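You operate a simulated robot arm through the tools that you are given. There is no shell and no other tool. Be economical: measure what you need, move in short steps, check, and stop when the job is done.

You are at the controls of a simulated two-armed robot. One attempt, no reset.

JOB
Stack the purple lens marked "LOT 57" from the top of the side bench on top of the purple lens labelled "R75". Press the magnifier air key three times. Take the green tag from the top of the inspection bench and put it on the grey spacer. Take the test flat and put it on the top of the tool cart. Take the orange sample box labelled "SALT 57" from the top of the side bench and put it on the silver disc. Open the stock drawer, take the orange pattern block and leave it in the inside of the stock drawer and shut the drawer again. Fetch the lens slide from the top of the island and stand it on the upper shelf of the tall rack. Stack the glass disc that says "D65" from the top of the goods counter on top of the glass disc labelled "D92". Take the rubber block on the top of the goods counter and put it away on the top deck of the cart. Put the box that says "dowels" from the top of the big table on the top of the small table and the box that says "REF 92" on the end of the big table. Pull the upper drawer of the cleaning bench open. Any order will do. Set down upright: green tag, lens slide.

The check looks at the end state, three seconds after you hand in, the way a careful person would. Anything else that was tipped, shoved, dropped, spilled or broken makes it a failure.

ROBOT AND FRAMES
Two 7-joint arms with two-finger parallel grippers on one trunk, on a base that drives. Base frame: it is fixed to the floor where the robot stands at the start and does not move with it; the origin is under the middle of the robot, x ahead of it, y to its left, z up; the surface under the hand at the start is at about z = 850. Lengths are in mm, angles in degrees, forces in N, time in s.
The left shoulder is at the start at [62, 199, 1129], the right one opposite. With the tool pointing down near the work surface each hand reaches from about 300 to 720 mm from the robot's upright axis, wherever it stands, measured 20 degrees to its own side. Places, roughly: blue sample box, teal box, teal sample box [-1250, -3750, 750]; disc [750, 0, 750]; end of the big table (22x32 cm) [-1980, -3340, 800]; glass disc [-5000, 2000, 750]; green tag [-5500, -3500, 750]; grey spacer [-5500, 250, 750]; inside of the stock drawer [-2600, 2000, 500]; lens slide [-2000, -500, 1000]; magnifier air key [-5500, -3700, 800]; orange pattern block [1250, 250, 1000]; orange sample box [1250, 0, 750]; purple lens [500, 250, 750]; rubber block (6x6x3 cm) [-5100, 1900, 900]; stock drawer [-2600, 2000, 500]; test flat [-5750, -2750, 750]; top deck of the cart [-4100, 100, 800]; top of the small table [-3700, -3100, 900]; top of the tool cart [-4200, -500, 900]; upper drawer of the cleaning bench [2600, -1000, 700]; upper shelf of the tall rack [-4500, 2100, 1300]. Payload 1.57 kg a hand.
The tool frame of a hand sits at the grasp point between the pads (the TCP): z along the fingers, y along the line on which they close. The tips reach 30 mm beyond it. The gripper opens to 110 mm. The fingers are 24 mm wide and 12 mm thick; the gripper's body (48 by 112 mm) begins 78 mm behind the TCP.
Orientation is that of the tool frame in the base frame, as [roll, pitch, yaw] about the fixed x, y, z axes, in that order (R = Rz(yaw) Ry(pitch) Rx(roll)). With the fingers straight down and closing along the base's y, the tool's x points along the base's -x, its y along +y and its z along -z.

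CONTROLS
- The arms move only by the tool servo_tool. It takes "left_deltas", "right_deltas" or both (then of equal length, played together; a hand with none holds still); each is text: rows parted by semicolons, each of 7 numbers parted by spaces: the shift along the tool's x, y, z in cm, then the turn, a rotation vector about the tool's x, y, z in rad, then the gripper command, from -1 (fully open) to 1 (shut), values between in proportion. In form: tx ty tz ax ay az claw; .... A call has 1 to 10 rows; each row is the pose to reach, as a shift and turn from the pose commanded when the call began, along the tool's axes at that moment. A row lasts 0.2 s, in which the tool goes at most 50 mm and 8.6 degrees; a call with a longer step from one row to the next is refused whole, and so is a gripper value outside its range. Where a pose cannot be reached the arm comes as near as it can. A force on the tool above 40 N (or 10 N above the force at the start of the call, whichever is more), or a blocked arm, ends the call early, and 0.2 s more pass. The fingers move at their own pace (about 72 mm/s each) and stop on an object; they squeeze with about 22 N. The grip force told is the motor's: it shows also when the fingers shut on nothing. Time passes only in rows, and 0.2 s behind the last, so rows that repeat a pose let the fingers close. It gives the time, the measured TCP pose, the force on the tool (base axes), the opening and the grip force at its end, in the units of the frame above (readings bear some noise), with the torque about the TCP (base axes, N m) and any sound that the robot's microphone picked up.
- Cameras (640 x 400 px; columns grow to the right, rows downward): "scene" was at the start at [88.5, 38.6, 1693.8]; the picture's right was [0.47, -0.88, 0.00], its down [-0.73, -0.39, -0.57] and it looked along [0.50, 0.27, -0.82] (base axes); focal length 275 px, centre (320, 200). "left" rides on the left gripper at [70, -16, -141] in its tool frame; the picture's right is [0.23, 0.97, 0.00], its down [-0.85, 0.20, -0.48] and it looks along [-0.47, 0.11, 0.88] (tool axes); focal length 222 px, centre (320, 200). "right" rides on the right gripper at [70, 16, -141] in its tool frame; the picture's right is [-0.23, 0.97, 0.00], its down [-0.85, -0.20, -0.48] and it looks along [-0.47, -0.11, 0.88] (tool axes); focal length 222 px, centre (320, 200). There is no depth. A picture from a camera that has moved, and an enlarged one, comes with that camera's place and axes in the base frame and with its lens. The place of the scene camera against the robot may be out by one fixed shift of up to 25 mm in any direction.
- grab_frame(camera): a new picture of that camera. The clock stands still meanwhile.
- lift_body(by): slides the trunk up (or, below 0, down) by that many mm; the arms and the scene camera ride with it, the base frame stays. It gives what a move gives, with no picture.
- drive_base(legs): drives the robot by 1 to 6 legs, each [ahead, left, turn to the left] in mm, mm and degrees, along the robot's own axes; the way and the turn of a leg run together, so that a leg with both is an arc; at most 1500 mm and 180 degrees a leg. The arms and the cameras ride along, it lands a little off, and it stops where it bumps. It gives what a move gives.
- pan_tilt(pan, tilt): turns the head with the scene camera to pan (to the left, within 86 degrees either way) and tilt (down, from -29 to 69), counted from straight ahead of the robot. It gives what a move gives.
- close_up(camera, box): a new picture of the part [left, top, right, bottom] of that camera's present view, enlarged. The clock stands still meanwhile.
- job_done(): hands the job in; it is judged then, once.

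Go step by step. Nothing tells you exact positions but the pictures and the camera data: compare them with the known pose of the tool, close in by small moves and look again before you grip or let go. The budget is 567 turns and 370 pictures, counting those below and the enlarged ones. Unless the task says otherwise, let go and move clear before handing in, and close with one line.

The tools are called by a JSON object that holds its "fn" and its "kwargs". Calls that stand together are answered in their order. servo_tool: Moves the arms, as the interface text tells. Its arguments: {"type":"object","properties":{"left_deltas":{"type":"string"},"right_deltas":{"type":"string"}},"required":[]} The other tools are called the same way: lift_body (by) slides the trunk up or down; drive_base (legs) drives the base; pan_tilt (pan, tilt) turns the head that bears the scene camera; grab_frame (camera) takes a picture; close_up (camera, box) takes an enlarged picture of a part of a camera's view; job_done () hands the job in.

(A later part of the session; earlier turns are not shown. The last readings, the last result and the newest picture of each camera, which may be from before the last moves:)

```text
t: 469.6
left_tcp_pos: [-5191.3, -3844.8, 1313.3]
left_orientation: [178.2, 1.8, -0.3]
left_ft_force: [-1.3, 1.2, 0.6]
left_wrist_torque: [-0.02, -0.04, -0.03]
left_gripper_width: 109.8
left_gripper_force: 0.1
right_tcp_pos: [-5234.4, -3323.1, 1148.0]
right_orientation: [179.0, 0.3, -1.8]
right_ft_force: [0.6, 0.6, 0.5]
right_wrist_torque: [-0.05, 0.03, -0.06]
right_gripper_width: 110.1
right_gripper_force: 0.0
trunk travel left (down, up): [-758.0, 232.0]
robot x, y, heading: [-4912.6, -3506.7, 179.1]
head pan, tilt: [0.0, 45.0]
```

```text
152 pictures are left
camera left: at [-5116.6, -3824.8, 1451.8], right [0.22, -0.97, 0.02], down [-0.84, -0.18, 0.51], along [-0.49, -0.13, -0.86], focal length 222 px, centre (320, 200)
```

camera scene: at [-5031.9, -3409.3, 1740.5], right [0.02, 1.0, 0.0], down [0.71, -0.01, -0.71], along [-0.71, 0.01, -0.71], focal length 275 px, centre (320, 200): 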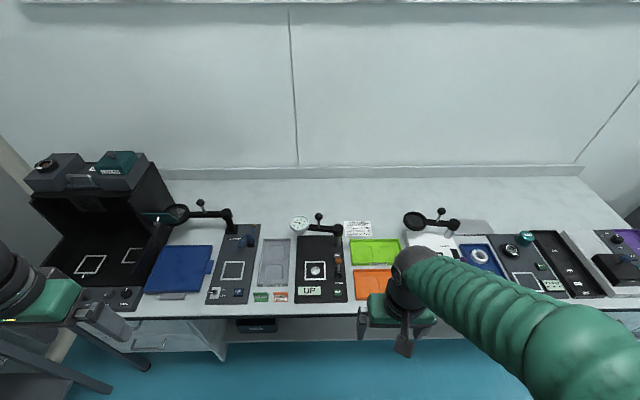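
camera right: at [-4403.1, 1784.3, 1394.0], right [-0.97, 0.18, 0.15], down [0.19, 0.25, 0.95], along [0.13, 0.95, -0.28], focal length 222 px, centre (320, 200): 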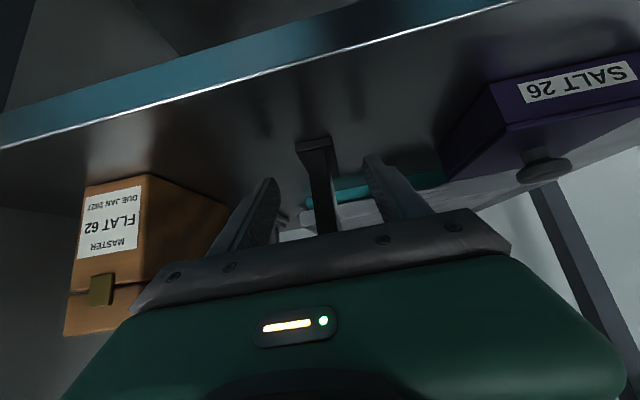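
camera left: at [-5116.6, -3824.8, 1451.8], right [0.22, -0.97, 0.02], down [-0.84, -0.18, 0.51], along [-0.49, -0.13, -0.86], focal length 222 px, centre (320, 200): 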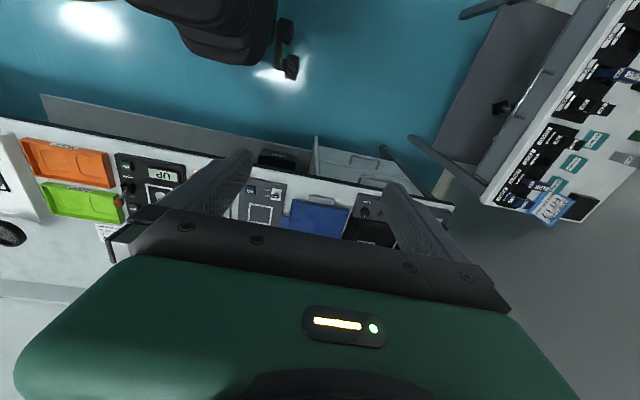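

{"fn": "servo_tool", "kwargs": {"left_deltas": "-3 -1.8 2.8 0 0 0 0; -6 -3.7 5.6 0 0 0 1; -9 -5.5 8.4 0 0 0 1; -12 -7.4 11.2 0 0 0 1; -15 -9.2 14 0 0 0 1; -18 -11 16.8 0 0 0 1; -21 -13 19.6 0 0 0 1; -24 -14.8 22.4 0 0 0 1; -27 -16.6 25.2 0 0 0 1; -29.8 -18.5 28 0 0 0 1"}}

{"fn": "grab_frame", "kwargs": {"camera": "left"}}

```text
t: 471.9
left_tcp_pos: [-5496.7, -3701.3, 1029.1]
left_orientation: [-179.8, 1.5, -0.2]
left_ft_force: [-1.0, -0.1, -1.1]
left_wrist_torque: [0.06, -0.05, 0.0]
left_gripper_width: 0.1
left_gripper_force: 21.5
right_tcp_pos: [-5238.5, -3363.6, 1151.2]
right_orientation: [-179.0, 0.1, -1.7]
right_ft_force: [0.3, -0.3, -0.1]
right_wrist_torque: [0.06, 0.0, 0.0]
right_gripper_width: 109.8
right_gripper_force: 0.1
trunk travel left (down, up): [-758.0, 232.0]
robot x, y, heading: [-4910.5, -3508.7, 179.0]
head pan, tilt: [0.0, 45.0]
```

```text
151 pictures are left
camera left: at [-5422.7, -3685.3, 1167.0], right [0.22, -0.97, -0.01], down [-0.84, -0.2, 0.5], along [-0.49, -0.1, -0.87], focal length 222 px, centre (320, 200)
```

left: 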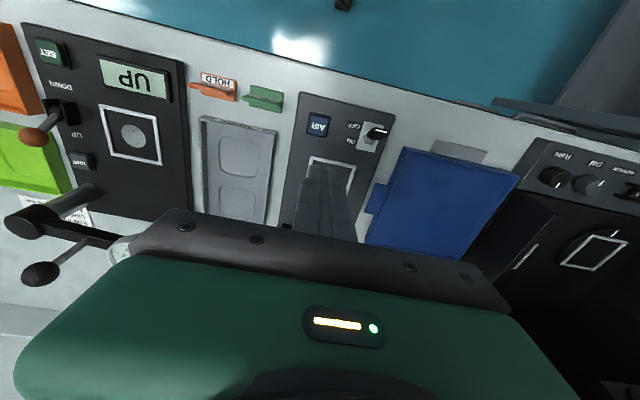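

{"fn": "servo_tool", "kwargs": {"left_deltas": "0 -0.4 4 0 0 0 1; 0 -0.7 8 0 0 0 1; 0 -0.7 12 0 0 0 1"}}

{"fn": "grab_frame", "kwargs": {"camera": "left"}}

```text
t: 472.6
left_tcp_pos: [-5500.0, -3693.8, 912.6]
left_orientation: [180.0, 1.7, -0.3]
left_ft_force: [-0.3, -0.5, 0.8]
left_wrist_torque: [-0.02, -0.03, 0.01]
left_gripper_width: 0.0
left_gripper_force: 21.7
right_tcp_pos: [-5238.6, -3359.7, 1150.7]
right_orientation: [-179.2, 0.1, -1.8]
right_ft_force: [-0.9, -0.1, -0.3]
right_wrist_torque: [0.05, 0.0, -0.01]
right_gripper_width: 110.2
right_gripper_force: 0.0
trunk travel left (down, up): [-758.0, 232.0]
robot x, y, heading: [-4913.5, -3512.2, 178.8]
head pan, tilt: [0.0, 45.0]
```

```text
150 pictures are left
camera left: at [-5426.5, -3678.4, 1051.5], right [0.22, -0.97, -0.01], down [-0.84, -0.2, 0.5], along [-0.49, -0.11, -0.86], focal length 222 px, centre (320, 200)
```

left: 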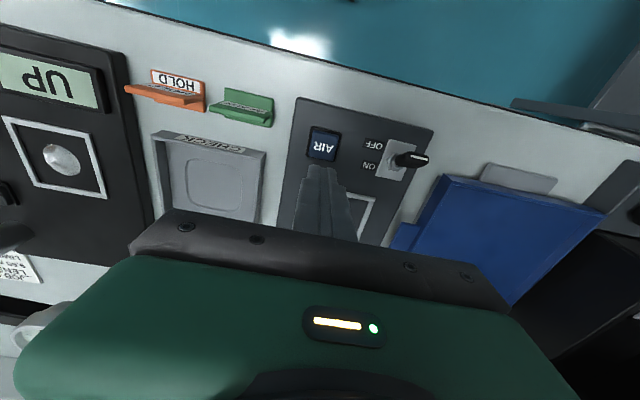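

Key at about [-5492, -3695, 820]. Lower toward it.

{"fn": "servo_tool", "kwargs": {"left_deltas": "0.7 0.1 2 0 0 0 1; 0.8 0.1 4.2 0 0 0 1"}}

{"fn": "grab_frame", "kwargs": {"camera": "left"}}

```text
t: 473.2
left_tcp_pos: [-5495.0, -3688.3, 868.7]
left_orientation: [179.5, 1.7, -0.4]
left_ft_force: [-0.2, 0.6, -0.2]
left_wrist_torque: [-0.02, -0.01, 0.01]
left_gripper_width: 0.3
left_gripper_force: 21.1
right_tcp_pos: [-5238.7, -3351.1, 1150.4]
right_orientation: [-179.6, 0.3, -1.8]
right_ft_force: [-0.3, 0.2, -0.7]
right_wrist_torque: [0.03, -0.02, -0.01]
right_gripper_width: 110.1
right_gripper_force: 0.1
trunk travel left (down, up): [-758.0, 232.0]
robot x, y, heading: [-4909.4, -3509.7, 178.9]
head pan, tilt: [0.0, 45.0]
```

```text
149 pictures are left
camera left: at [-5421.3, -3671.6, 1008.3], right [0.22, -0.98, 0.0], down [-0.84, -0.19, 0.5], along [-0.49, -0.11, -0.86], focal length 222 px, centre (320, 200)
```

left: 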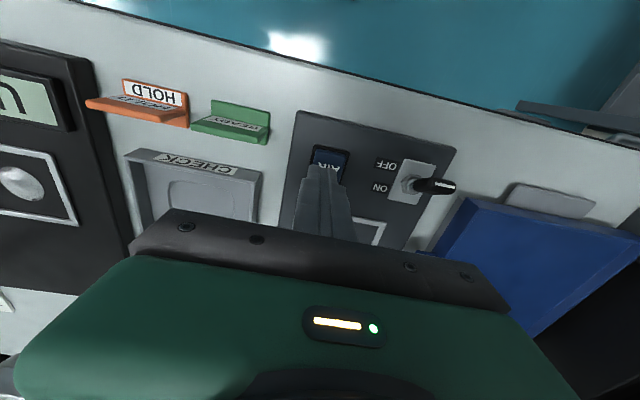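

{"fn": "servo_tool", "kwargs": {"left_deltas": "0.6 0.7 0 0 0 0 1; 0.6 0.7 0.8 0 0 0 1"}}

{"fn": "close_up", "kwargs": {"camera": "left", "box": [270, 110, 400, 230]}}

```text
t: 473.9
left_tcp_pos: [-5489.2, -3694.4, 860.9]
left_orientation: [179.7, 1.6, -0.3]
left_ft_force: [-0.1, 0.4, 0.9]
left_wrist_torque: [0.02, -0.04, 0.03]
left_gripper_width: 0.0
left_gripper_force: 21.5
right_tcp_pos: [-5237.6, -3350.6, 1150.2]
right_orientation: [-179.6, 0.3, -1.8]
right_ft_force: [-0.5, 1.0, 1.1]
right_wrist_torque: [-0.01, -0.02, -0.02]
right_gripper_width: 109.8
right_gripper_force: 0.2
trunk travel left (down, up): [-758.0, 232.0]
robot x, y, heading: [-4909.6, -3509.8, 179.1]
head pan, tilt: [0.0, 45.0]
```

```text
3.33 times, centred on (335, 170) of left
camera zoom: at [-5416.4, -3677.9, 999.9], right [0.22, -0.98, 0.0], down [-0.84, -0.19, 0.5], along [-0.49, -0.11, -0.86], focal length 740 px, centre (270, 300)
```

zoom: 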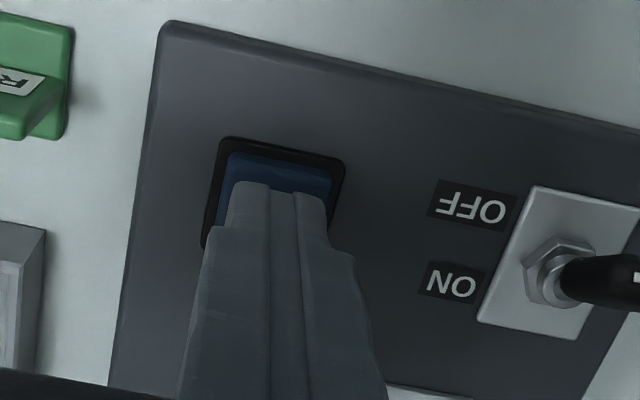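

Fingertip is over the key. Press down gently with small steps.

{"fn": "servo_tool", "kwargs": {"left_deltas": "0.5 0 0.3 0 0 0 1; 0.5 0 0.7 0 0 0 1; 0.5 0 1.0 0 0 0 1"}}

```text
t: 474.6
left_tcp_pos: [-5485.2, -3694.0, 851.7]
left_orientation: [179.7, 1.7, -0.3]
left_ft_force: [-0.7, -0.2, -0.1]
left_wrist_torque: [0.0, 0.02, 0.02]
left_gripper_width: 0.1
left_gripper_force: 21.1
right_tcp_pos: [-5237.7, -3351.8, 1151.7]
right_orientation: [-179.5, 0.3, -1.8]
right_ft_force: [-0.2, 0.3, -0.2]
right_wrist_torque: [-0.02, 0.04, -0.03]
right_gripper_width: 109.9
right_gripper_force: 0.1
trunk travel left (down, up): [-758.0, 232.0]
robot x, y, heading: [-4915.7, -3507.0, 179.3]
head pan, tilt: [0.0, 45.0]
```

{"fn": "servo_tool", "kwargs": {"left_deltas": "0 0 0.3 0 0 0 1; 0 0 0.6 0 0 0 1"}}

{"fn": "close_up", "kwargs": {"camera": "left", "box": [270, 110, 400, 230]}}

```text
t: 475.2
left_tcp_pos: [-5485.2, -3694.0, 847.4]
left_orientation: [179.6, 1.7, -0.3]
left_ft_force: [-1.0, 1.4, 7.1]
left_wrist_torque: [0.01, -0.02, 0.0]
left_gripper_width: 0.0
left_gripper_force: 21.3
right_tcp_pos: [-5234.7, -3351.5, 1152.4]
right_orientation: [-179.5, 0.3, -1.8]
right_ft_force: [0.0, -0.1, 0.0]
right_wrist_torque: [0.01, 0.01, 0.03]
right_gripper_width: 110.2
right_gripper_force: 0.1
trunk travel left (down, up): [-758.0, 232.0]
robot x, y, heading: [-4913.3, -3507.7, 179.1]
head pan, tilt: [0.0, 45.0]
heard: click
```

```text
3.33 times, centred on (335, 170) of left
camera zoom: at [-5410.6, -3678.1, 985.7], right [0.22, -0.98, 0.0], down [-0.84, -0.19, 0.51], along [-0.49, -0.11, -0.86], focal length 740 px, centre (270, 300)
```

zoom: 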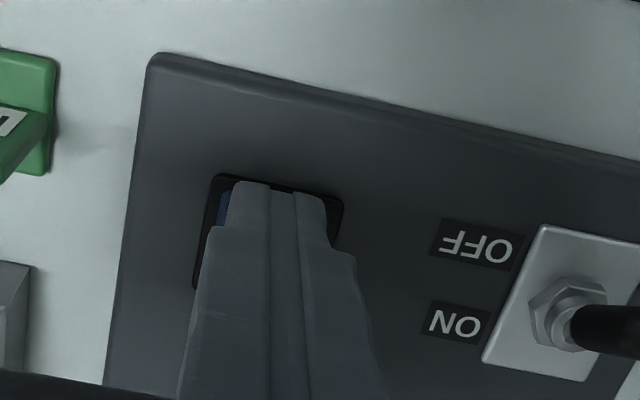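

Click heard – press 1. Release and press again.

{"fn": "servo_tool", "kwargs": {"left_deltas": "0 0 -0.7 0 0 0 1; 0 0 -1.4 0 0 0 1; 0 0 -1.4 0 0 0 1"}}

{"fn": "servo_tool", "kwargs": {"left_deltas": "0 0 0.5 0 0 0 1; 0 0 1.0 0 0 0 1; 0 0 1.4 0 0 0 1"}}

{"fn": "servo_tool", "kwargs": {"left_deltas": "0 0 -0.7 0 0 0 1; 0 0 -1.4 0 0 0 1; 0 0 -1.4 0 0 0 1"}}

```text
t: 476.1
left_tcp_pos: [-5486.2, -3695.4, 859.4]
left_orientation: [179.7, 1.6, -0.3]
left_ft_force: [0.2, -0.1, 0.1]
left_wrist_torque: [0.01, 0.02, -0.02]
left_gripper_width: 0.1
left_gripper_force: 21.2
right_tcp_pos: [-5235.8, -3353.3, 1150.1]
right_orientation: [-179.5, 0.1, -1.7]
right_ft_force: [-0.2, 0.0, 0.1]
right_wrist_torque: [-0.01, -0.01, 0.02]
right_gripper_width: 109.9
right_gripper_force: 0.1
trunk travel left (down, up): [-758.0, 232.0]
robot x, y, heading: [-4913.0, -3504.4, 179.0]
head pan, tilt: [0.0, 45.0]
```

```text
t: 476.9
left_tcp_pos: [-5484.4, -3694.0, 846.9]
left_orientation: [179.7, 1.9, -0.3]
left_ft_force: [-2.6, 0.7, 6.4]
left_wrist_torque: [0.05, 0.02, 0.02]
left_gripper_width: 0.0
left_gripper_force: 20.8
right_tcp_pos: [-5234.9, -3351.9, 1151.9]
right_orientation: [-179.6, 0.3, -1.7]
right_ft_force: [-0.2, -0.2, 0.0]
right_wrist_torque: [-0.02, -0.02, 0.0]
right_gripper_width: 110.0
right_gripper_force: 0.0
trunk travel left (down, up): [-758.0, 232.0]
robot x, y, heading: [-4909.9, -3505.5, 178.8]
head pan, tilt: [0.0, 45.0]
heard: click
```

```text
t: 477.6
left_tcp_pos: [-5485.0, -3694.9, 859.6]
left_orientation: [179.6, 1.7, -0.4]
left_ft_force: [-0.5, 0.5, -0.1]
left_wrist_torque: [0.02, 0.03, 0.01]
left_gripper_width: 0.3
left_gripper_force: 21.3
right_tcp_pos: [-5237.3, -3352.3, 1150.8]
right_orientation: [-179.5, 0.2, -1.8]
right_ft_force: [-0.1, 0.2, -0.3]
right_wrist_torque: [-0.03, 0.01, -0.02]
right_gripper_width: 109.9
right_gripper_force: 0.0
trunk travel left (down, up): [-758.0, 232.0]
robot x, y, heading: [-4913.9, -3507.4, 179.0]
head pan, tilt: [0.0, 45.0]
```

Second click heard. Third press.

{"fn": "servo_tool", "kwargs": {"left_deltas": "0 0 0.5 0 0 0 1; 0 0 1.0 0 0 0 1; 0 0 1.4 0 0 0 1"}}

{"fn": "servo_tool", "kwargs": {"left_deltas": "0 0 -3 0 0 0 1; 0 0 -7 0 0 0 1; 0 0 -11 0 0 0 0.5; 0 0 -15 0 0 0 0.3"}}

{"fn": "grab_frame", "kwargs": {"camera": "left"}}

```text
t: 478.4
left_tcp_pos: [-5485.5, -3695.1, 846.2]
left_orientation: [179.8, 1.9, -0.3]
left_ft_force: [-1.1, -0.4, 7.2]
left_wrist_torque: [0.0, 0.0, -0.01]
left_gripper_width: 0.2
left_gripper_force: 21.2
right_tcp_pos: [-5235.4, -3352.5, 1150.9]
right_orientation: [-179.6, 0.3, -1.7]
right_ft_force: [-0.8, 0.2, -0.2]
right_wrist_torque: [-0.02, -0.01, -0.02]
right_gripper_width: 110.2
right_gripper_force: 0.0
trunk travel left (down, up): [-758.0, 232.0]
robot x, y, heading: [-4916.4, -3505.6, 179.0]
head pan, tilt: [0.0, 45.0]
heard: click
```

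```text
t: 479.4
left_tcp_pos: [-5479.7, -3691.0, 997.1]
left_orientation: [179.7, 1.6, -0.2]
left_ft_force: [0.3, 0.6, -1.0]
left_wrist_torque: [0.02, 0.02, -0.04]
left_gripper_width: 38.4
left_gripper_force: 0.0
right_tcp_pos: [-5235.8, -3351.4, 1149.8]
right_orientation: [-179.5, 0.3, -1.8]
right_ft_force: [0.1, -0.2, -0.9]
right_wrist_torque: [-0.01, -0.01, -0.02]
right_gripper_width: 110.1
right_gripper_force: 0.0
trunk travel left (down, up): [-758.0, 232.0]
robot x, y, heading: [-4912.2, -3508.6, 179.1]
head pan, tilt: [0.0, 45.0]
```

```text
146 pictures are left
camera left: at [-5405.6, -3675.7, 1136.3], right [0.22, -0.98, 0.0], down [-0.84, -0.19, 0.5], along [-0.49, -0.11, -0.86], focal length 222 px, centre (320, 200)
```

left: 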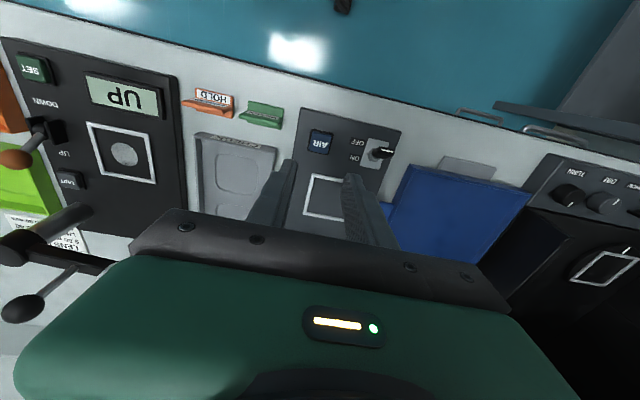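

Three presses done. Now the green READY tag; zoom on its shape.

{"fn": "close_up", "kwargs": {"camera": "left", "box": [170, 70, 310, 150]}}

{"fn": "close_up", "kwargs": {"camera": "scene", "box": [240, 260, 330, 320]}}

```text
4.57 times, centred on (240, 110) of left
camera zoom: at [-5405.6, -3675.7, 1136.3], right [0.22, -0.98, 0.0], down [-0.84, -0.19, 0.5], along [-0.49, -0.11, -0.86], focal length 1015 px, centre (686, 611)
```

zoom: 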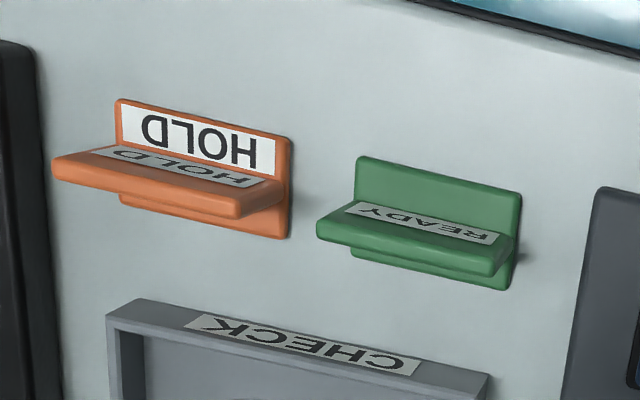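

```text
6.67 times, centred on (285, 290) of scene
camera zoom: at [-5034.4, -3503.4, 1740.4], right [0.02, 1.0, 0.0], down [0.71, -0.01, -0.71], along [-0.71, 0.01, -0.71], focal length 1835 px, centre (553, -400)
```

zoom: 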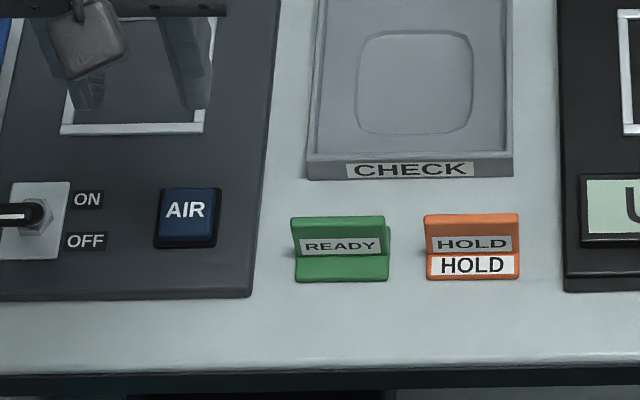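

The tag is an inverted-T stand at about [-5472, -3612]; I'll grip its upright plate by thickness. Rotate the left hand 90° above it.

{"fn": "servo_tool", "kwargs": {"left_deltas": "0.1 -0.8 -1 0 0 -0.15 0.2; 0.2 -1.6 -2 0 0 -0.3 0.2; 0.3 -2.4 -2 0 0 -0.45 0.2; 0.4 -3.2 -2 0 0 -0.6 0.2; 0.5 -4 -2 0 0 -0.75 0.2; 0.6 -4.8 -2 0 0 -0.9 0.2; 0.7 -5.6 -2 0 0 -1.05 0.2; 0.8 -6.4 -2 0 0 -1.2 0.2; 0.8 -7.2 -2 0 0 -1.35 0.2; 0.8 -7.9 -2 0 0 -1.5 0.2"}}

{"fn": "grab_frame", "kwargs": {"camera": "left"}}

```text
t: 481.6
left_tcp_pos: [-5472.8, -3614.2, 1014.4]
left_orientation: [-178.5, 0.4, 85.7]
left_ft_force: [0.8, 0.1, 0.2]
left_wrist_torque: [0.0, -0.04, -0.01]
left_gripper_width: 44.0
left_gripper_force: 0.0
right_tcp_pos: [-5236.6, -3350.2, 1150.6]
right_orientation: [-179.5, 0.2, -1.8]
right_ft_force: [0.5, 0.3, 0.4]
right_wrist_torque: [-0.01, 0.01, 0.01]
right_gripper_width: 110.1
right_gripper_force: 0.2
trunk travel left (down, up): [-758.0, 232.0]
robot x, y, heading: [-4912.0, -3511.3, 179.2]
head pan, tilt: [0.0, 45.0]
```

```text
143 pictures are left
camera left: at [-5478.7, -3542.6, 1156.0], right [0.99, 0.15, -0.03], down [0.15, -0.86, 0.48], along [0.05, -0.48, -0.88], focal length 222 px, centre (320, 200)
```

left: 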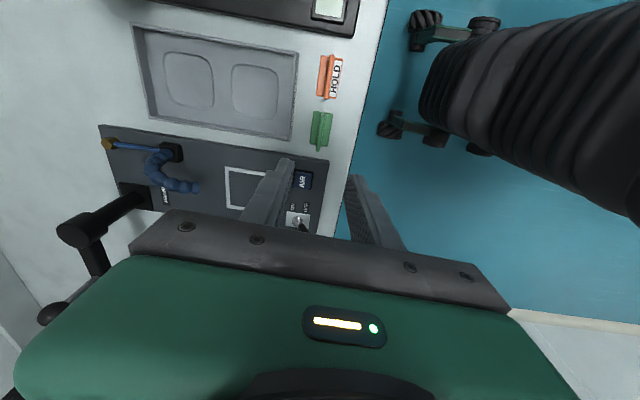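

{"fn": "close_up", "kwargs": {"camera": "left", "box": [280, 90, 370, 170]}}

```text
5.00 times, centred on (325, 130) of left
camera zoom: at [-5478.7, -3542.6, 1156.0], right [0.99, 0.15, -0.03], down [0.15, -0.86, 0.48], along [0.05, -0.48, -0.88], focal length 1111 px, centre (295, 550)
```

zoom: 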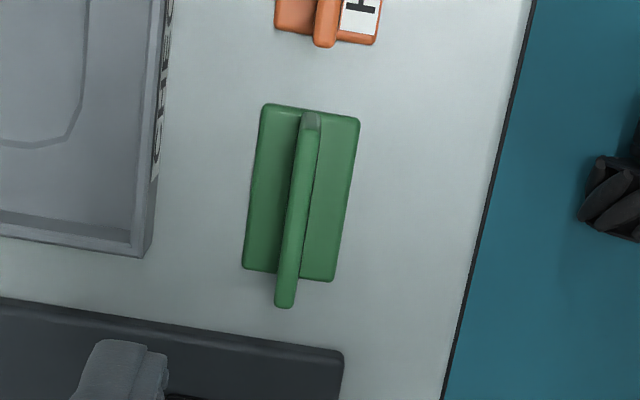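

{"fn": "servo_tool", "kwargs": {"left_deltas": "0.3 -0.2 4 0 0 -0.04 0.2; 0.6 -0.35 8 0 0 -0.075 0.2; 0.6 -0.35 11 0 0 -0.075 0.2"}}

{"fn": "close_up", "kwargs": {"camera": "left", "box": [240, 80, 400, 240]}}

```text
t: 482.4
left_tcp_pos: [-5477.3, -3607.9, 905.0]
left_orientation: [-178.3, 0.3, 90.1]
left_ft_force: [-0.5, -0.3, 0.6]
left_wrist_torque: [0.01, -0.01, -0.02]
left_gripper_width: 43.9
left_gripper_force: 0.0
right_tcp_pos: [-5236.1, -3351.9, 1151.2]
right_orientation: [-179.5, 0.2, -1.8]
right_ft_force: [-0.5, -0.3, 0.1]
right_wrist_torque: [0.03, 0.0, -0.01]
right_gripper_width: 110.1
right_gripper_force: 0.0
trunk travel left (down, up): [-758.0, 232.0]
robot x, y, heading: [-4911.1, -3510.8, 178.9]
head pan, tilt: [0.0, 45.0]
```

```text
2.50 times, centred on (320, 160) of left
camera zoom: at [-5488.9, -3538.3, 1046.8], right [0.97, 0.23, -0.03], down [0.21, -0.85, 0.48], along [0.08, -0.47, -0.88], focal length 555 px, centre (320, 300)
```

zoom: 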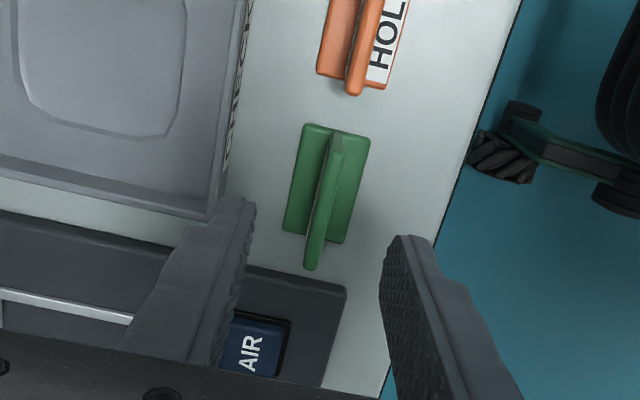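

Aligned. Descend and grip the plate.

{"fn": "servo_tool", "kwargs": {"left_deltas": "0 0 2 -0.03 0 0 0.2; 0 0 4 -0.03 0 0 0.2; 0 0 4.6 -0.03 0 0 0.2; 0 0 4.6 -0.03 0 0 0.7; 0 0 4.6 -0.03 0 0 1; 0 0 4.6 -0.03 0 0 1"}}

{"fn": "close_up", "kwargs": {"camera": "left", "box": [240, 80, 400, 240]}}

```text
t: 483.9
left_tcp_pos: [-5478.7, -3608.0, 857.6]
left_orientation: [-179.9, 0.3, 89.9]
left_ft_force: [-0.3, 0.0, 1.2]
left_wrist_torque: [0.02, -0.01, 0.01]
left_gripper_width: 4.6
left_gripper_force: 22.2
right_tcp_pos: [-5236.3, -3351.4, 1150.5]
right_orientation: [-179.5, 0.2, -1.8]
right_ft_force: [-0.6, 0.2, -0.1]
right_wrist_torque: [0.0, 0.01, 0.0]
right_gripper_width: 110.2
right_gripper_force: 0.0
trunk travel left (down, up): [-758.0, 232.0]
robot x, y, heading: [-4911.4, -3508.5, 178.7]
head pan, tilt: [0.0, 45.0]
```

```text
2.50 times, centred on (320, 160) of left
camera zoom: at [-5494.5, -3537.2, 998.6], right [0.97, 0.23, 0.0], down [0.2, -0.85, 0.48], along [0.11, -0.47, -0.88], focal length 555 px, centre (320, 300)
```

zoom: 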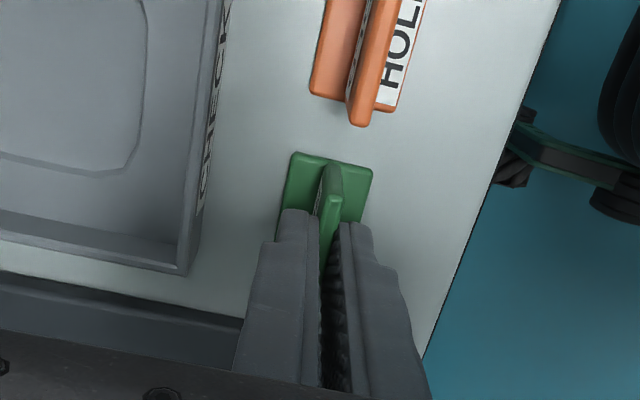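

Tag held. Lift it.

{"fn": "servo_tool", "kwargs": {"left_deltas": "0 0 -2 0 0 0 1; 0 0 -6 0 0 0 1; 0 0 -10 0 0 0 1; 0 0 -14 0 0 0 1; 0 0 -18 0 0 0 1; 0 0 -22 0 0 0 1; 0 0 -26 0 0 0 1; 0 2 -30 0 0 0 1; 0 6 -30 0 0 0 1"}}

{"fn": "grab_frame", "kwargs": {"camera": "left"}}

```text
t: 485.9
left_tcp_pos: [-5417.3, -3606.4, 1161.3]
left_orientation: [-180.0, 0.3, 89.9]
left_ft_force: [0.3, 0.3, 0.0]
left_wrist_torque: [-0.01, 0.0, 0.0]
left_gripper_width: 4.9
left_gripper_force: 21.8
right_tcp_pos: [-5233.7, -3352.3, 1150.9]
right_orientation: [-179.6, 0.4, -1.7]
right_ft_force: [0.6, -0.9, -0.7]
right_wrist_torque: [-0.01, 0.04, 0.01]
right_gripper_width: 110.1
right_gripper_force: 0.1
trunk travel left (down, up): [-758.0, 232.0]
robot x, y, heading: [-4909.4, -3508.4, 179.0]
head pan, tilt: [0.0, 45.0]
```

```text
139 pictures are left
camera left: at [-5432.8, -3536.7, 1301.9], right [0.97, 0.23, 0.0], down [0.2, -0.85, 0.48], along [0.11, -0.47, -0.88], focal length 222 px, centre (320, 200)
```

left: 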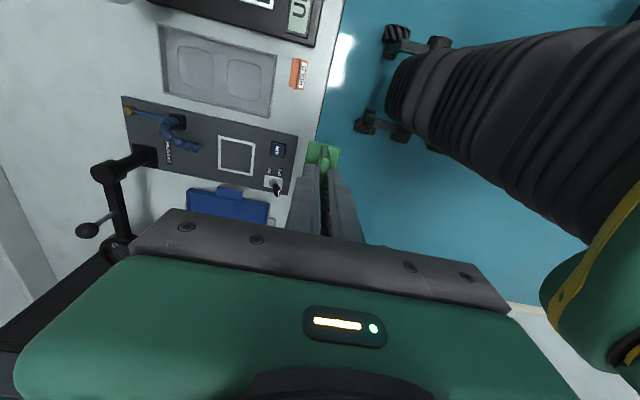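

Now strafe right to the test flat (FLAT 62) for the right hand.

{"fn": "drive_base", "kwargs": {"legs": [[0, -715, 0]]}}

{"fn": "servo_tool", "kwargs": {"right_deltas": "-4 0 0 0 0 0.015 -0.5; -8 0 1 0 0 0.03 -0.5; -12 0 2 0 0 0.03 -0.5; -16 0 3 0 0 0.03 -0.5; -20 0 4 0 0 0.03 -0.5; -24 0 5 0 0 0.03 -0.5; -28 0 6 0 0 0.03 -0.5; -32 0 7 0 0 0.03 -0.5; -35 0 8 0 0 0.03 -0.5"}}

{"fn": "grab_frame", "kwargs": {"camera": "right"}}

{"fn": "grab_frame", "kwargs": {"camera": "scene"}}

```text
t: 489.8
left_tcp_pos: [-5407.1, -2889.4, 1158.5]
left_orientation: [180.0, 0.1, 90.1]
left_ft_force: [0.2, -0.5, -0.5]
left_wrist_torque: [0.05, 0.01, 0.01]
left_gripper_width: 4.6
left_gripper_force: 22.1
right_tcp_pos: [-5225.6, -2633.3, 1151.7]
right_orientation: [-179.4, 0.2, -1.6]
right_ft_force: [-0.1, -0.7, 0.4]
right_wrist_torque: [0.03, 0.02, 0.01]
right_gripper_width: 110.2
right_gripper_force: 0.1
trunk travel left (down, up): [-758.0, 232.0]
robot x, y, heading: [-4898.7, -2783.2, 179.2]
head pan, tilt: [0.0, 45.0]
```

```text
t: 491.8
left_tcp_pos: [-5408.7, -2884.2, 1159.2]
left_orientation: [180.0, 0.3, 90.2]
left_ft_force: [-0.2, 0.5, -0.4]
left_wrist_torque: [-0.04, -0.02, -0.04]
left_gripper_width: 4.5
left_gripper_force: 22.1
right_tcp_pos: [-5574.5, -2619.5, 1070.7]
right_orientation: [-179.5, 0.0, -3.4]
right_ft_force: [-0.2, -0.2, 0.4]
right_wrist_torque: [-0.01, -0.01, 0.01]
right_gripper_width: 82.5
right_gripper_force: 0.2
trunk travel left (down, up): [-758.0, 232.0]
robot x, y, heading: [-4900.6, -2785.9, 179.1]
head pan, tilt: [0.0, 45.0]
```

```text
138 pictures are left
camera right: at [-5506.0, -2642.0, 1212.1], right [-0.28, -0.96, -0.01], down [-0.84, 0.25, 0.48], along [-0.46, 0.14, -0.88], focal length 222 px, centre (320, 200)
```

right: 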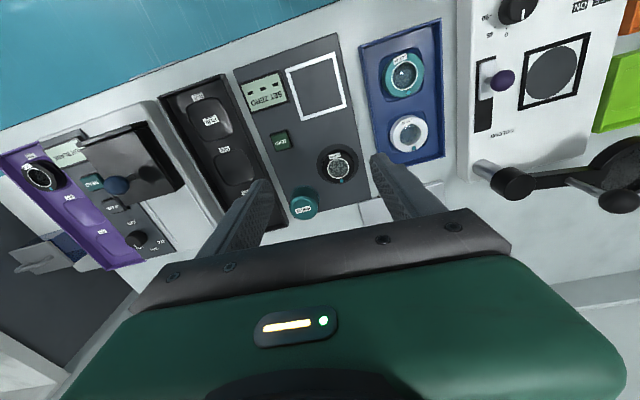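

```text
137 pictures are left
camera scene: at [-5028.1, -2778.6, 1740.1], right [0.01, 1.0, 0.0], down [0.71, -0.01, -0.7], along [-0.7, 0.01, -0.71], focal length 275 px, centre (320, 200)
```

scene: 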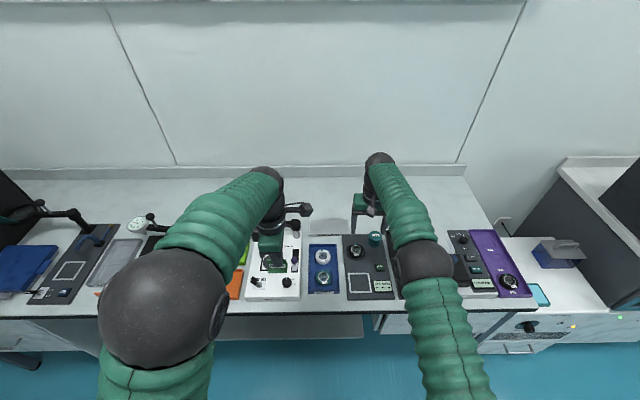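

FLAT 62 is at about [-5642, -2633] with the RING 30 cylinder close by; I'll rotate the right hand ~57° so the fingers avoid it.

{"fn": "servo_tool", "kwargs": {"right_deltas": "-0.9 0.2 1.5 0 0 0.14 -0.35; -1.8 0.4 3 0 0 0.28 -0.35; -2.8 0.7 4.5 0 0 0.42 -0.35; -3.7 0.9 6 0 0 0.56 -0.35; -4.6 1.2 7.5 0 0 0.7 -0.35; -5.6 1.4 9 0 0 0.84 -0.35; -6.6 1.7 10.5 0 0 0.98 -0.35"}}

{"fn": "grab_frame", "kwargs": {"camera": "right"}}

```text
t: 493.4
left_tcp_pos: [-5407.3, -2884.0, 1159.3]
left_orientation: [-180.0, 0.4, 90.2]
left_ft_force: [0.2, 0.3, -1.2]
left_wrist_torque: [0.01, 0.03, 0.01]
left_gripper_width: 4.6
left_gripper_force: 21.6
right_tcp_pos: [-5576.4, -2629.8, 997.9]
right_orientation: [-178.8, 0.0, -59.6]
right_ft_force: [0.3, 0.2, -0.2]
right_wrist_torque: [0.03, 0.06, -0.01]
right_gripper_width: 74.4
right_gripper_force: 0.1
right hand out of reach, approached as far as the arm can: row 2, 3, 4, 5, 6, 7
trunk travel left (down, up): [-758.0, 232.0]
robot x, y, heading: [-4901.1, -2786.1, 179.1]
head pan, tilt: [0.0, 45.0]
```

```text
136 pictures are left
camera right: at [-5557.4, -2702.2, 1138.8], right [-0.95, -0.3, -0.02], down [-0.27, 0.83, 0.48], along [-0.13, 0.47, -0.88], focal length 222 px, centre (320, 200)
```

right: 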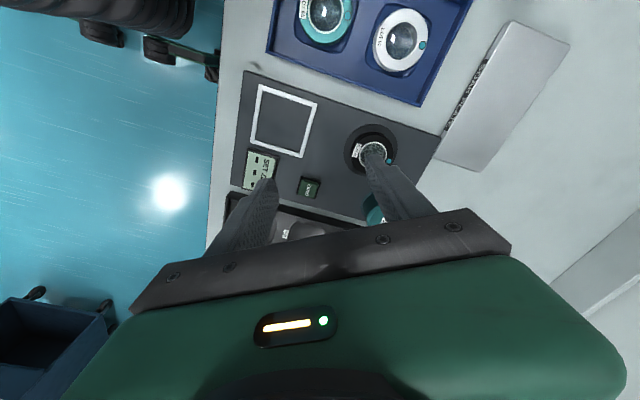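

Out of reach; drive 110 mm closer.

{"fn": "drive_base", "kwargs": {"legs": [[110, 0, 0]]}}

{"fn": "grab_frame", "kwargs": {"camera": "right"}}

```text
t: 494.6
left_tcp_pos: [-5511.7, -2882.7, 1161.0]
left_orientation: [-179.8, 0.3, 90.1]
left_ft_force: [-0.1, 0.8, -0.4]
left_wrist_torque: [0.02, -0.04, -0.04]
left_gripper_width: 4.7
left_gripper_force: 22.3
right_tcp_pos: [-5681.0, -2629.0, 1000.3]
right_orientation: [-179.1, 0.2, -59.6]
right_ft_force: [-0.6, 0.1, -0.3]
right_wrist_torque: [-0.02, -0.01, 0.02]
right_gripper_width: 74.3
right_gripper_force: 0.0
trunk travel left (down, up): [-758.0, 232.0]
robot x, y, heading: [-5008.0, -2785.6, 179.2]
head pan, tilt: [0.0, 45.0]
```

```text
135 pictures are left
camera right: at [-5661.0, -2700.5, 1142.0], right [-0.95, -0.3, -0.01], down [-0.27, 0.83, 0.48], along [-0.13, 0.47, -0.87], focal length 222 px, centre (320, 200)
```

right: 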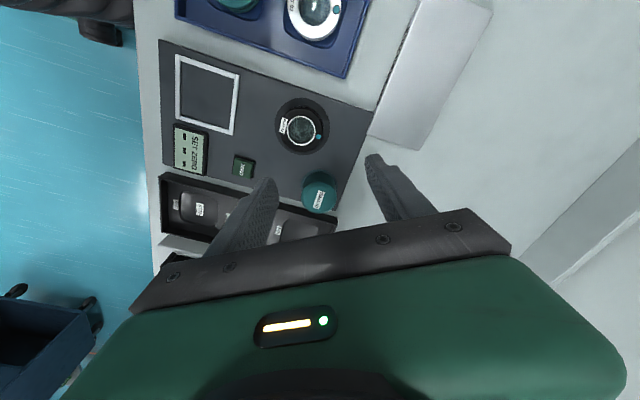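

{"fn": "servo_tool", "kwargs": {"right_deltas": "1.2 -1.4 2 0 0 0 -0.4; 2.3 -2.8 5 0 0 0 -0.4; 2.3 -2.8 8 0 0 0 -0.4"}}

{"fn": "grab_frame", "kwargs": {"camera": "right"}}

```text
t: 495.4
left_tcp_pos: [-5515.3, -2883.6, 1159.8]
left_orientation: [-180.0, 0.3, 90.1]
left_ft_force: [1.0, -0.3, -0.1]
left_wrist_torque: [-0.02, -0.02, 0.0]
left_gripper_width: 4.8
left_gripper_force: 22.4
right_tcp_pos: [-5676.8, -2635.8, 915.7]
right_orientation: [-178.8, 0.0, -59.6]
right_ft_force: [-0.1, 0.5, -0.2]
right_wrist_torque: [0.0, 0.0, -0.01]
right_gripper_width: 76.8
right_gripper_force: 0.1
right hand out of reach, approached as far as the arm can: row 1, 2, 3
trunk travel left (down, up): [-758.0, 232.0]
robot x, y, heading: [-5008.1, -2782.7, 179.3]
head pan, tilt: [0.0, 45.0]
```

```text
134 pictures are left
camera right: at [-5657.7, -2707.0, 1056.5], right [-0.95, -0.3, -0.02], down [-0.27, 0.83, 0.48], along [-0.13, 0.47, -0.88], focal length 222 px, centre (320, 200)
```

right: 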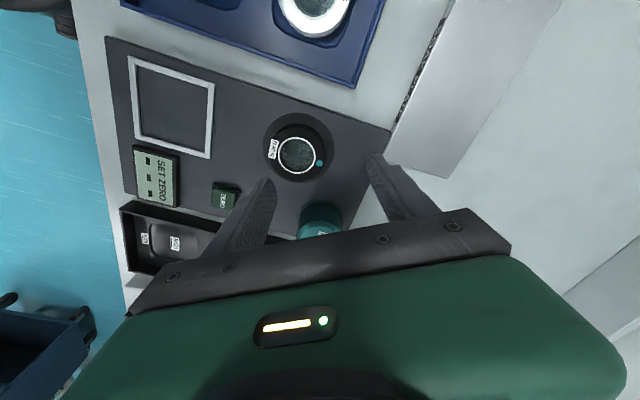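

{"fn": "servo_tool", "kwargs": {"right_deltas": "1.2 -2.3 0 0.02 0 0 -0.4; 1.2 -2.3 0 0.02 0 0 -0.4"}}

```text
t: 496.0
left_tcp_pos: [-5513.2, -2882.5, 1159.2]
left_orientation: [-180.0, 0.3, 90.2]
left_ft_force: [-0.2, -0.4, -0.1]
left_wrist_torque: [-0.01, -0.01, -0.01]
left_gripper_width: 4.8
left_gripper_force: 22.1
right_tcp_pos: [-5670.3, -2635.9, 914.0]
right_orientation: [-177.7, 0.2, -59.5]
right_ft_force: [0.4, 0.2, 0.1]
right_wrist_torque: [0.01, -0.01, -0.01]
right_gripper_width: 77.1
right_gripper_force: 0.1
right hand out of reach, approached as far as the arm can: row 1, 2
trunk travel left (down, up): [-758.0, 232.0]
robot x, y, heading: [-5002.6, -2783.8, 178.8]
head pan, tilt: [0.0, 45.0]
```

{"fn": "servo_tool", "kwargs": {"right_deltas": "1.1 -1.8 0 -0.04 0 0 -0.4; 1.1 -1.8 0 -0.04 0 0 -0.4"}}

{"fn": "grab_frame", "kwargs": {"camera": "right"}}

```text
t: 496.6
left_tcp_pos: [-5514.1, -2882.6, 1161.3]
left_orientation: [-179.8, 0.3, 90.2]
left_ft_force: [0.4, 0.4, 0.4]
left_wrist_torque: [0.04, -0.01, 0.01]
left_gripper_width: 4.6
left_gripper_force: 22.2
right_tcp_pos: [-5679.0, -2641.6, 907.9]
right_orientation: [179.9, 0.1, -59.4]
right_ft_force: [0.1, 0.4, 0.1]
right_wrist_torque: [0.01, 0.03, 0.01]
right_gripper_width: 77.2
right_gripper_force: 0.0
right hand out of reach, approached as far as the arm can: row 1, 2
trunk travel left (down, up): [-758.0, 232.0]
robot x, y, heading: [-5007.7, -2781.4, 179.2]
head pan, tilt: [0.0, 45.0]
```

```text
133 pictures are left
camera right: at [-5656.5, -2711.4, 1049.2], right [-0.95, -0.3, 0.0], down [-0.26, 0.84, 0.48], along [-0.14, 0.46, -0.88], focal length 222 px, centre (320, 200)
```

right: 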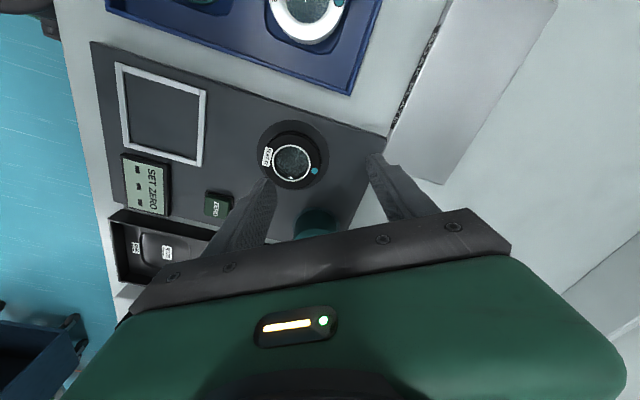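

{"fn": "servo_tool", "kwargs": {"right_deltas": "1.5 -2.5 0 0 0 0 -0.4; 2.2 -3.9 0 0 0 0 -0.4"}}

{"fn": "grab_frame", "kwargs": {"camera": "right"}}

```text
t: 497.2
left_tcp_pos: [-5513.5, -2882.3, 1159.4]
left_orientation: [-179.9, 0.3, 90.1]
left_ft_force: [0.9, 0.5, -0.7]
left_wrist_torque: [0.02, -0.01, 0.0]
left_gripper_width: 4.7
left_gripper_force: 21.8
right_tcp_pos: [-5675.2, -2645.9, 899.0]
right_orientation: [179.9, 0.1, -59.6]
right_ft_force: [-0.8, 0.2, 0.5]
right_wrist_torque: [0.0, 0.01, -0.01]
right_gripper_width: 77.0
right_gripper_force: 0.1
right hand out of reach, approached as far as the arm can: row 1, 2
trunk travel left (down, up): [-758.0, 232.0]
robot x, y, heading: [-5011.5, -2783.4, 179.2]
head pan, tilt: [0.0, 45.0]
```

```text
132 pictures are left
camera right: at [-5654.1, -2716.3, 1040.6], right [-0.95, -0.3, 0.0], down [-0.26, 0.84, 0.48], along [-0.14, 0.46, -0.88], focal length 222 px, centre (320, 200)
```

right: 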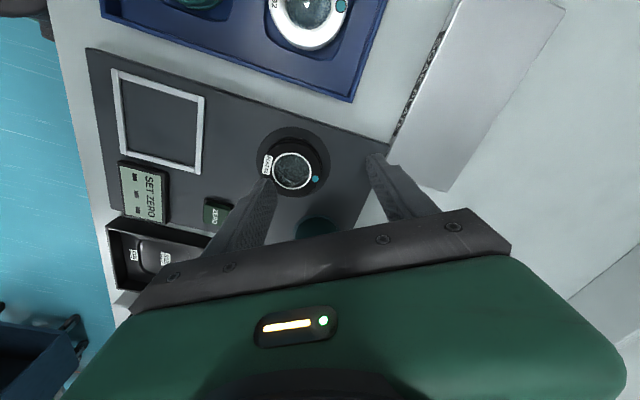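

I'll correct with the base instead: back 24 mm, right 10 mm.

{"fn": "drive_base", "kwargs": {"legs": [[-24, -10, 0]]}}

{"fn": "grab_frame", "kwargs": {"camera": "right"}}

```text
t: 498.0
left_tcp_pos: [-5498.0, -2874.6, 1156.2]
left_orientation: [179.7, 0.3, 90.1]
left_ft_force: [0.3, -0.6, -0.3]
left_wrist_torque: [0.0, -0.04, -0.02]
left_gripper_width: 4.7
left_gripper_force: 21.8
right_tcp_pos: [-5656.6, -2637.2, 894.9]
right_orientation: [-179.7, 0.0, -59.5]
right_ft_force: [-0.3, 0.9, 0.6]
right_wrist_torque: [-0.03, -0.04, -0.03]
right_gripper_width: 76.9
right_gripper_force: 0.0
trunk travel left (down, up): [-758.0, 232.0]
robot x, y, heading: [-4984.5, -2775.5, 179.0]
head pan, tilt: [0.0, 45.0]
```

```text
131 pictures are left
camera right: at [-5635.7, -2707.5, 1037.1], right [-0.95, -0.3, 0.0], down [-0.26, 0.84, 0.48], along [-0.14, 0.46, -0.88], focal length 222 px, centre (320, 200)
```

right: 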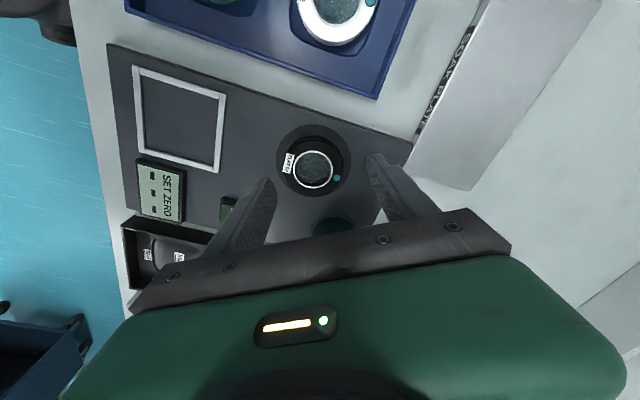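

Centred now. I'll descend with the trunk lift: 30 mm, then check.

{"fn": "lift_body", "kwargs": {"by": -30}}

{"fn": "grab_frame", "kwargs": {"camera": "right"}}

```text
t: 498.7
left_tcp_pos: [-5490.4, -2872.4, 1130.9]
left_orientation: [-179.9, 0.4, 90.1]
left_ft_force: [1.3, 0.0, 0.5]
left_wrist_torque: [0.0, -0.03, 0.04]
left_gripper_width: 4.6
left_gripper_force: 21.7
right_tcp_pos: [-5652.5, -2635.5, 868.4]
right_orientation: [179.8, 0.2, -59.5]
right_ft_force: [-0.3, 0.1, -0.4]
right_wrist_torque: [-0.02, 0.02, 0.03]
right_gripper_width: 77.1
right_gripper_force: 0.0
trunk travel left (down, up): [-728.0, 262.0]
robot x, y, heading: [-4983.8, -2774.7, 179.1]
head pan, tilt: [0.0, 45.0]
```

```text
130 pictures are left
camera right: at [-5631.2, -2706.2, 1011.4], right [-0.95, -0.3, 0.0], down [-0.26, 0.84, 0.48], along [-0.14, 0.46, -0.88], focal length 222 px, centre (320, 200)
```

right: 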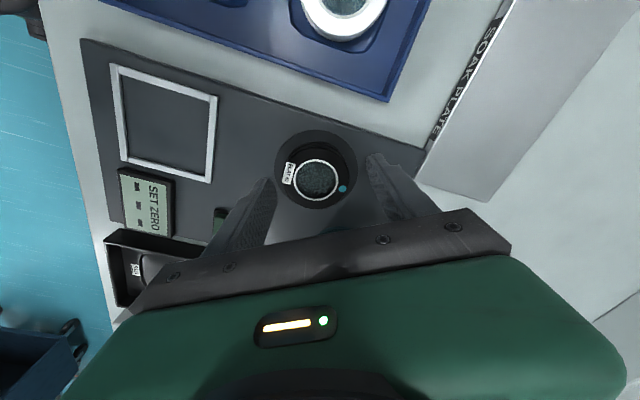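

{"fn": "lift_body", "kwargs": {"by": -12}}

{"fn": "close_up", "kwargs": {"camera": "right", "box": [240, 110, 400, 240]}}

```text
t: 499.3
left_tcp_pos: [-5489.8, -2873.9, 1118.0]
left_orientation: [-180.0, 0.3, 90.1]
left_ft_force: [0.1, 0.0, 1.0]
left_wrist_torque: [0.0, 0.05, 0.02]
left_gripper_width: 4.9
left_gripper_force: 22.4
right_tcp_pos: [-5653.0, -2637.5, 857.0]
right_orientation: [179.9, 0.0, -59.7]
right_ft_force: [-0.8, -0.1, -0.6]
right_wrist_torque: [-0.01, 0.0, 0.0]
right_gripper_width: 76.8
right_gripper_force: 0.0
trunk travel left (down, up): [-716.0, 274.0]
robot x, y, heading: [-4982.8, -2773.1, 178.9]
head pan, tilt: [0.0, 45.0]
```

```text
3.08 times, centred on (320, 175) of right
camera zoom: at [-5630.7, -2706.9, 999.5], right [-0.95, -0.3, 0.0], down [-0.26, 0.84, 0.48], along [-0.14, 0.46, -0.88], focal length 684 px, centre (320, 277)
```

zoom: 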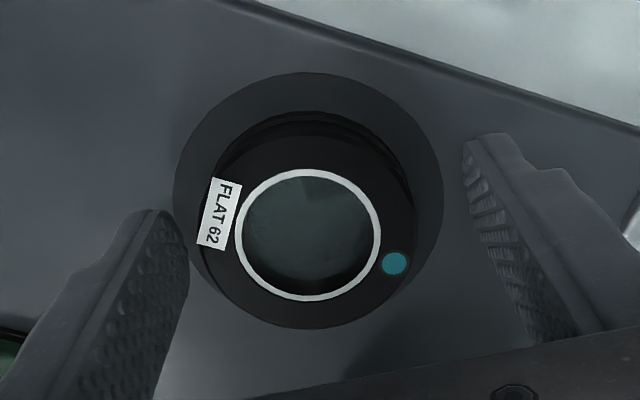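

Lower 5 mm more, then close.

{"fn": "lift_body", "kwargs": {"by": -5}}

{"fn": "servo_tool", "kwargs": {"right_deltas": "0 0 0 0 0 0 -0.2; 0 0 0 0 0 0 0.3; 0 0 0 0 0 0 0.6; 0 0 0 0 0 0 0.6; 0 0 0 0 0 0 0.6"}}

{"fn": "close_up", "kwargs": {"camera": "right", "box": [240, 110, 400, 240]}}

```text
t: 499.9
left_tcp_pos: [-5490.0, -2875.7, 1114.7]
left_orientation: [-179.9, 0.2, 90.2]
left_ft_force: [0.1, 0.3, 0.1]
left_wrist_torque: [-0.01, -0.02, -0.01]
left_gripper_width: 4.9
left_gripper_force: 22.0
right_tcp_pos: [-5652.8, -2637.9, 852.3]
right_orientation: [179.9, 0.1, -59.5]
right_ft_force: [0.2, -0.5, 0.0]
right_wrist_torque: [0.0, -0.03, 0.01]
right_gripper_width: 77.2
right_gripper_force: 0.1
trunk travel left (down, up): [-711.0, 279.0]
robot x, y, heading: [-4984.3, -2773.5, 178.9]
head pan, tilt: [0.0, 45.0]
```

```text
t: 501.1
left_tcp_pos: [-5488.7, -2874.9, 1114.4]
left_orientation: [-179.9, 0.3, 90.2]
left_ft_force: [-0.1, 0.4, 0.1]
left_wrist_torque: [0.02, 0.02, -0.01]
left_gripper_width: 4.5
left_gripper_force: 21.6
right_tcp_pos: [-5651.7, -2637.4, 853.2]
right_orientation: [179.8, 0.2, -59.7]
right_ft_force: [0.1, 0.0, 1.5]
right_wrist_torque: [0.02, 0.0, 0.06]
right_gripper_width: 58.1
right_gripper_force: 22.1
trunk travel left (down, up): [-711.0, 279.0]
robot x, y, heading: [-4987.9, -2772.9, 179.3]
head pan, tilt: [0.0, 45.0]
```

```text
3.08 times, centred on (320, 175) of right
camera zoom: at [-5629.5, -2708.0, 995.3], right [-0.95, -0.3, 0.0], down [-0.26, 0.84, 0.48], along [-0.15, 0.46, -0.88], focal length 684 px, centre (320, 277)
```

zoom: 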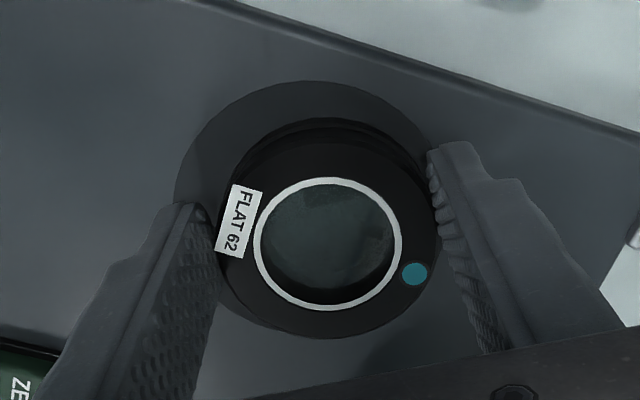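

Test flat gripped (58 mm). Raise the trunk and back away.

{"fn": "lift_body", "kwargs": {"by": 230}}

{"fn": "drive_base", "kwargs": {"legs": [[-220, 0, 0]]}}

{"fn": "grab_frame", "kwargs": {"camera": "right"}}

```text
t: 503.5
left_tcp_pos: [-5489.5, -2875.6, 1343.3]
left_orientation: [-179.9, 0.2, 90.1]
left_ft_force: [-0.1, 0.8, 0.1]
left_wrist_torque: [-0.01, 0.0, 0.02]
left_gripper_width: 4.7
left_gripper_force: 22.0
right_tcp_pos: [-5652.0, -2637.6, 1082.4]
right_orientation: [179.9, 0.2, -59.6]
right_ft_force: [-0.1, -0.1, -1.4]
right_wrist_torque: [0.01, -0.01, 0.01]
right_gripper_width: 58.0
right_gripper_force: 21.5
trunk travel left (down, up): [-941.0, 49.0]
robot x, y, heading: [-4982.3, -2774.5, 178.9]
head pan, tilt: [0.0, 45.0]
```

```text
t: 505.2
left_tcp_pos: [-5274.5, -2878.3, 1341.2]
left_orientation: [179.8, 0.3, 90.2]
left_ft_force: [-0.1, -0.8, -0.3]
left_wrist_torque: [-0.02, -0.04, 0.03]
left_gripper_width: 4.6
left_gripper_force: 21.9
right_tcp_pos: [-5436.4, -2640.9, 1080.7]
right_orientation: [-179.9, 0.1, -59.6]
right_ft_force: [-0.3, -0.1, -0.3]
right_wrist_torque: [0.02, -0.05, 0.02]
right_gripper_width: 58.2
right_gripper_force: 21.7
trunk travel left (down, up): [-941.0, 49.0]
robot x, y, heading: [-4766.3, -2777.4, 179.1]
head pan, tilt: [0.0, 45.0]
```

```text
127 pictures are left
camera right: at [-5415.8, -2711.9, 1221.8], right [-0.95, -0.3, 0.0], down [-0.26, 0.84, 0.48], along [-0.14, 0.46, -0.88], focal length 222 px, centre (320, 200)
```

right: 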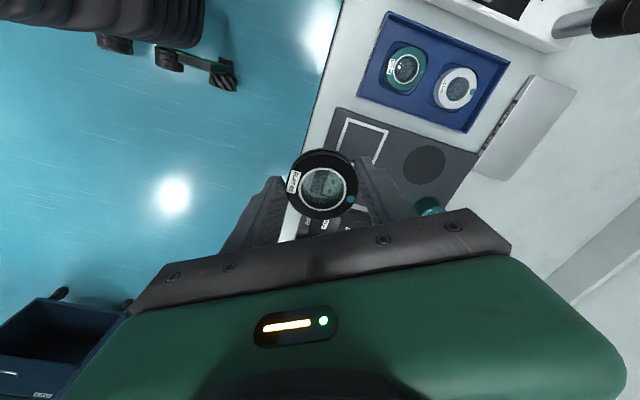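

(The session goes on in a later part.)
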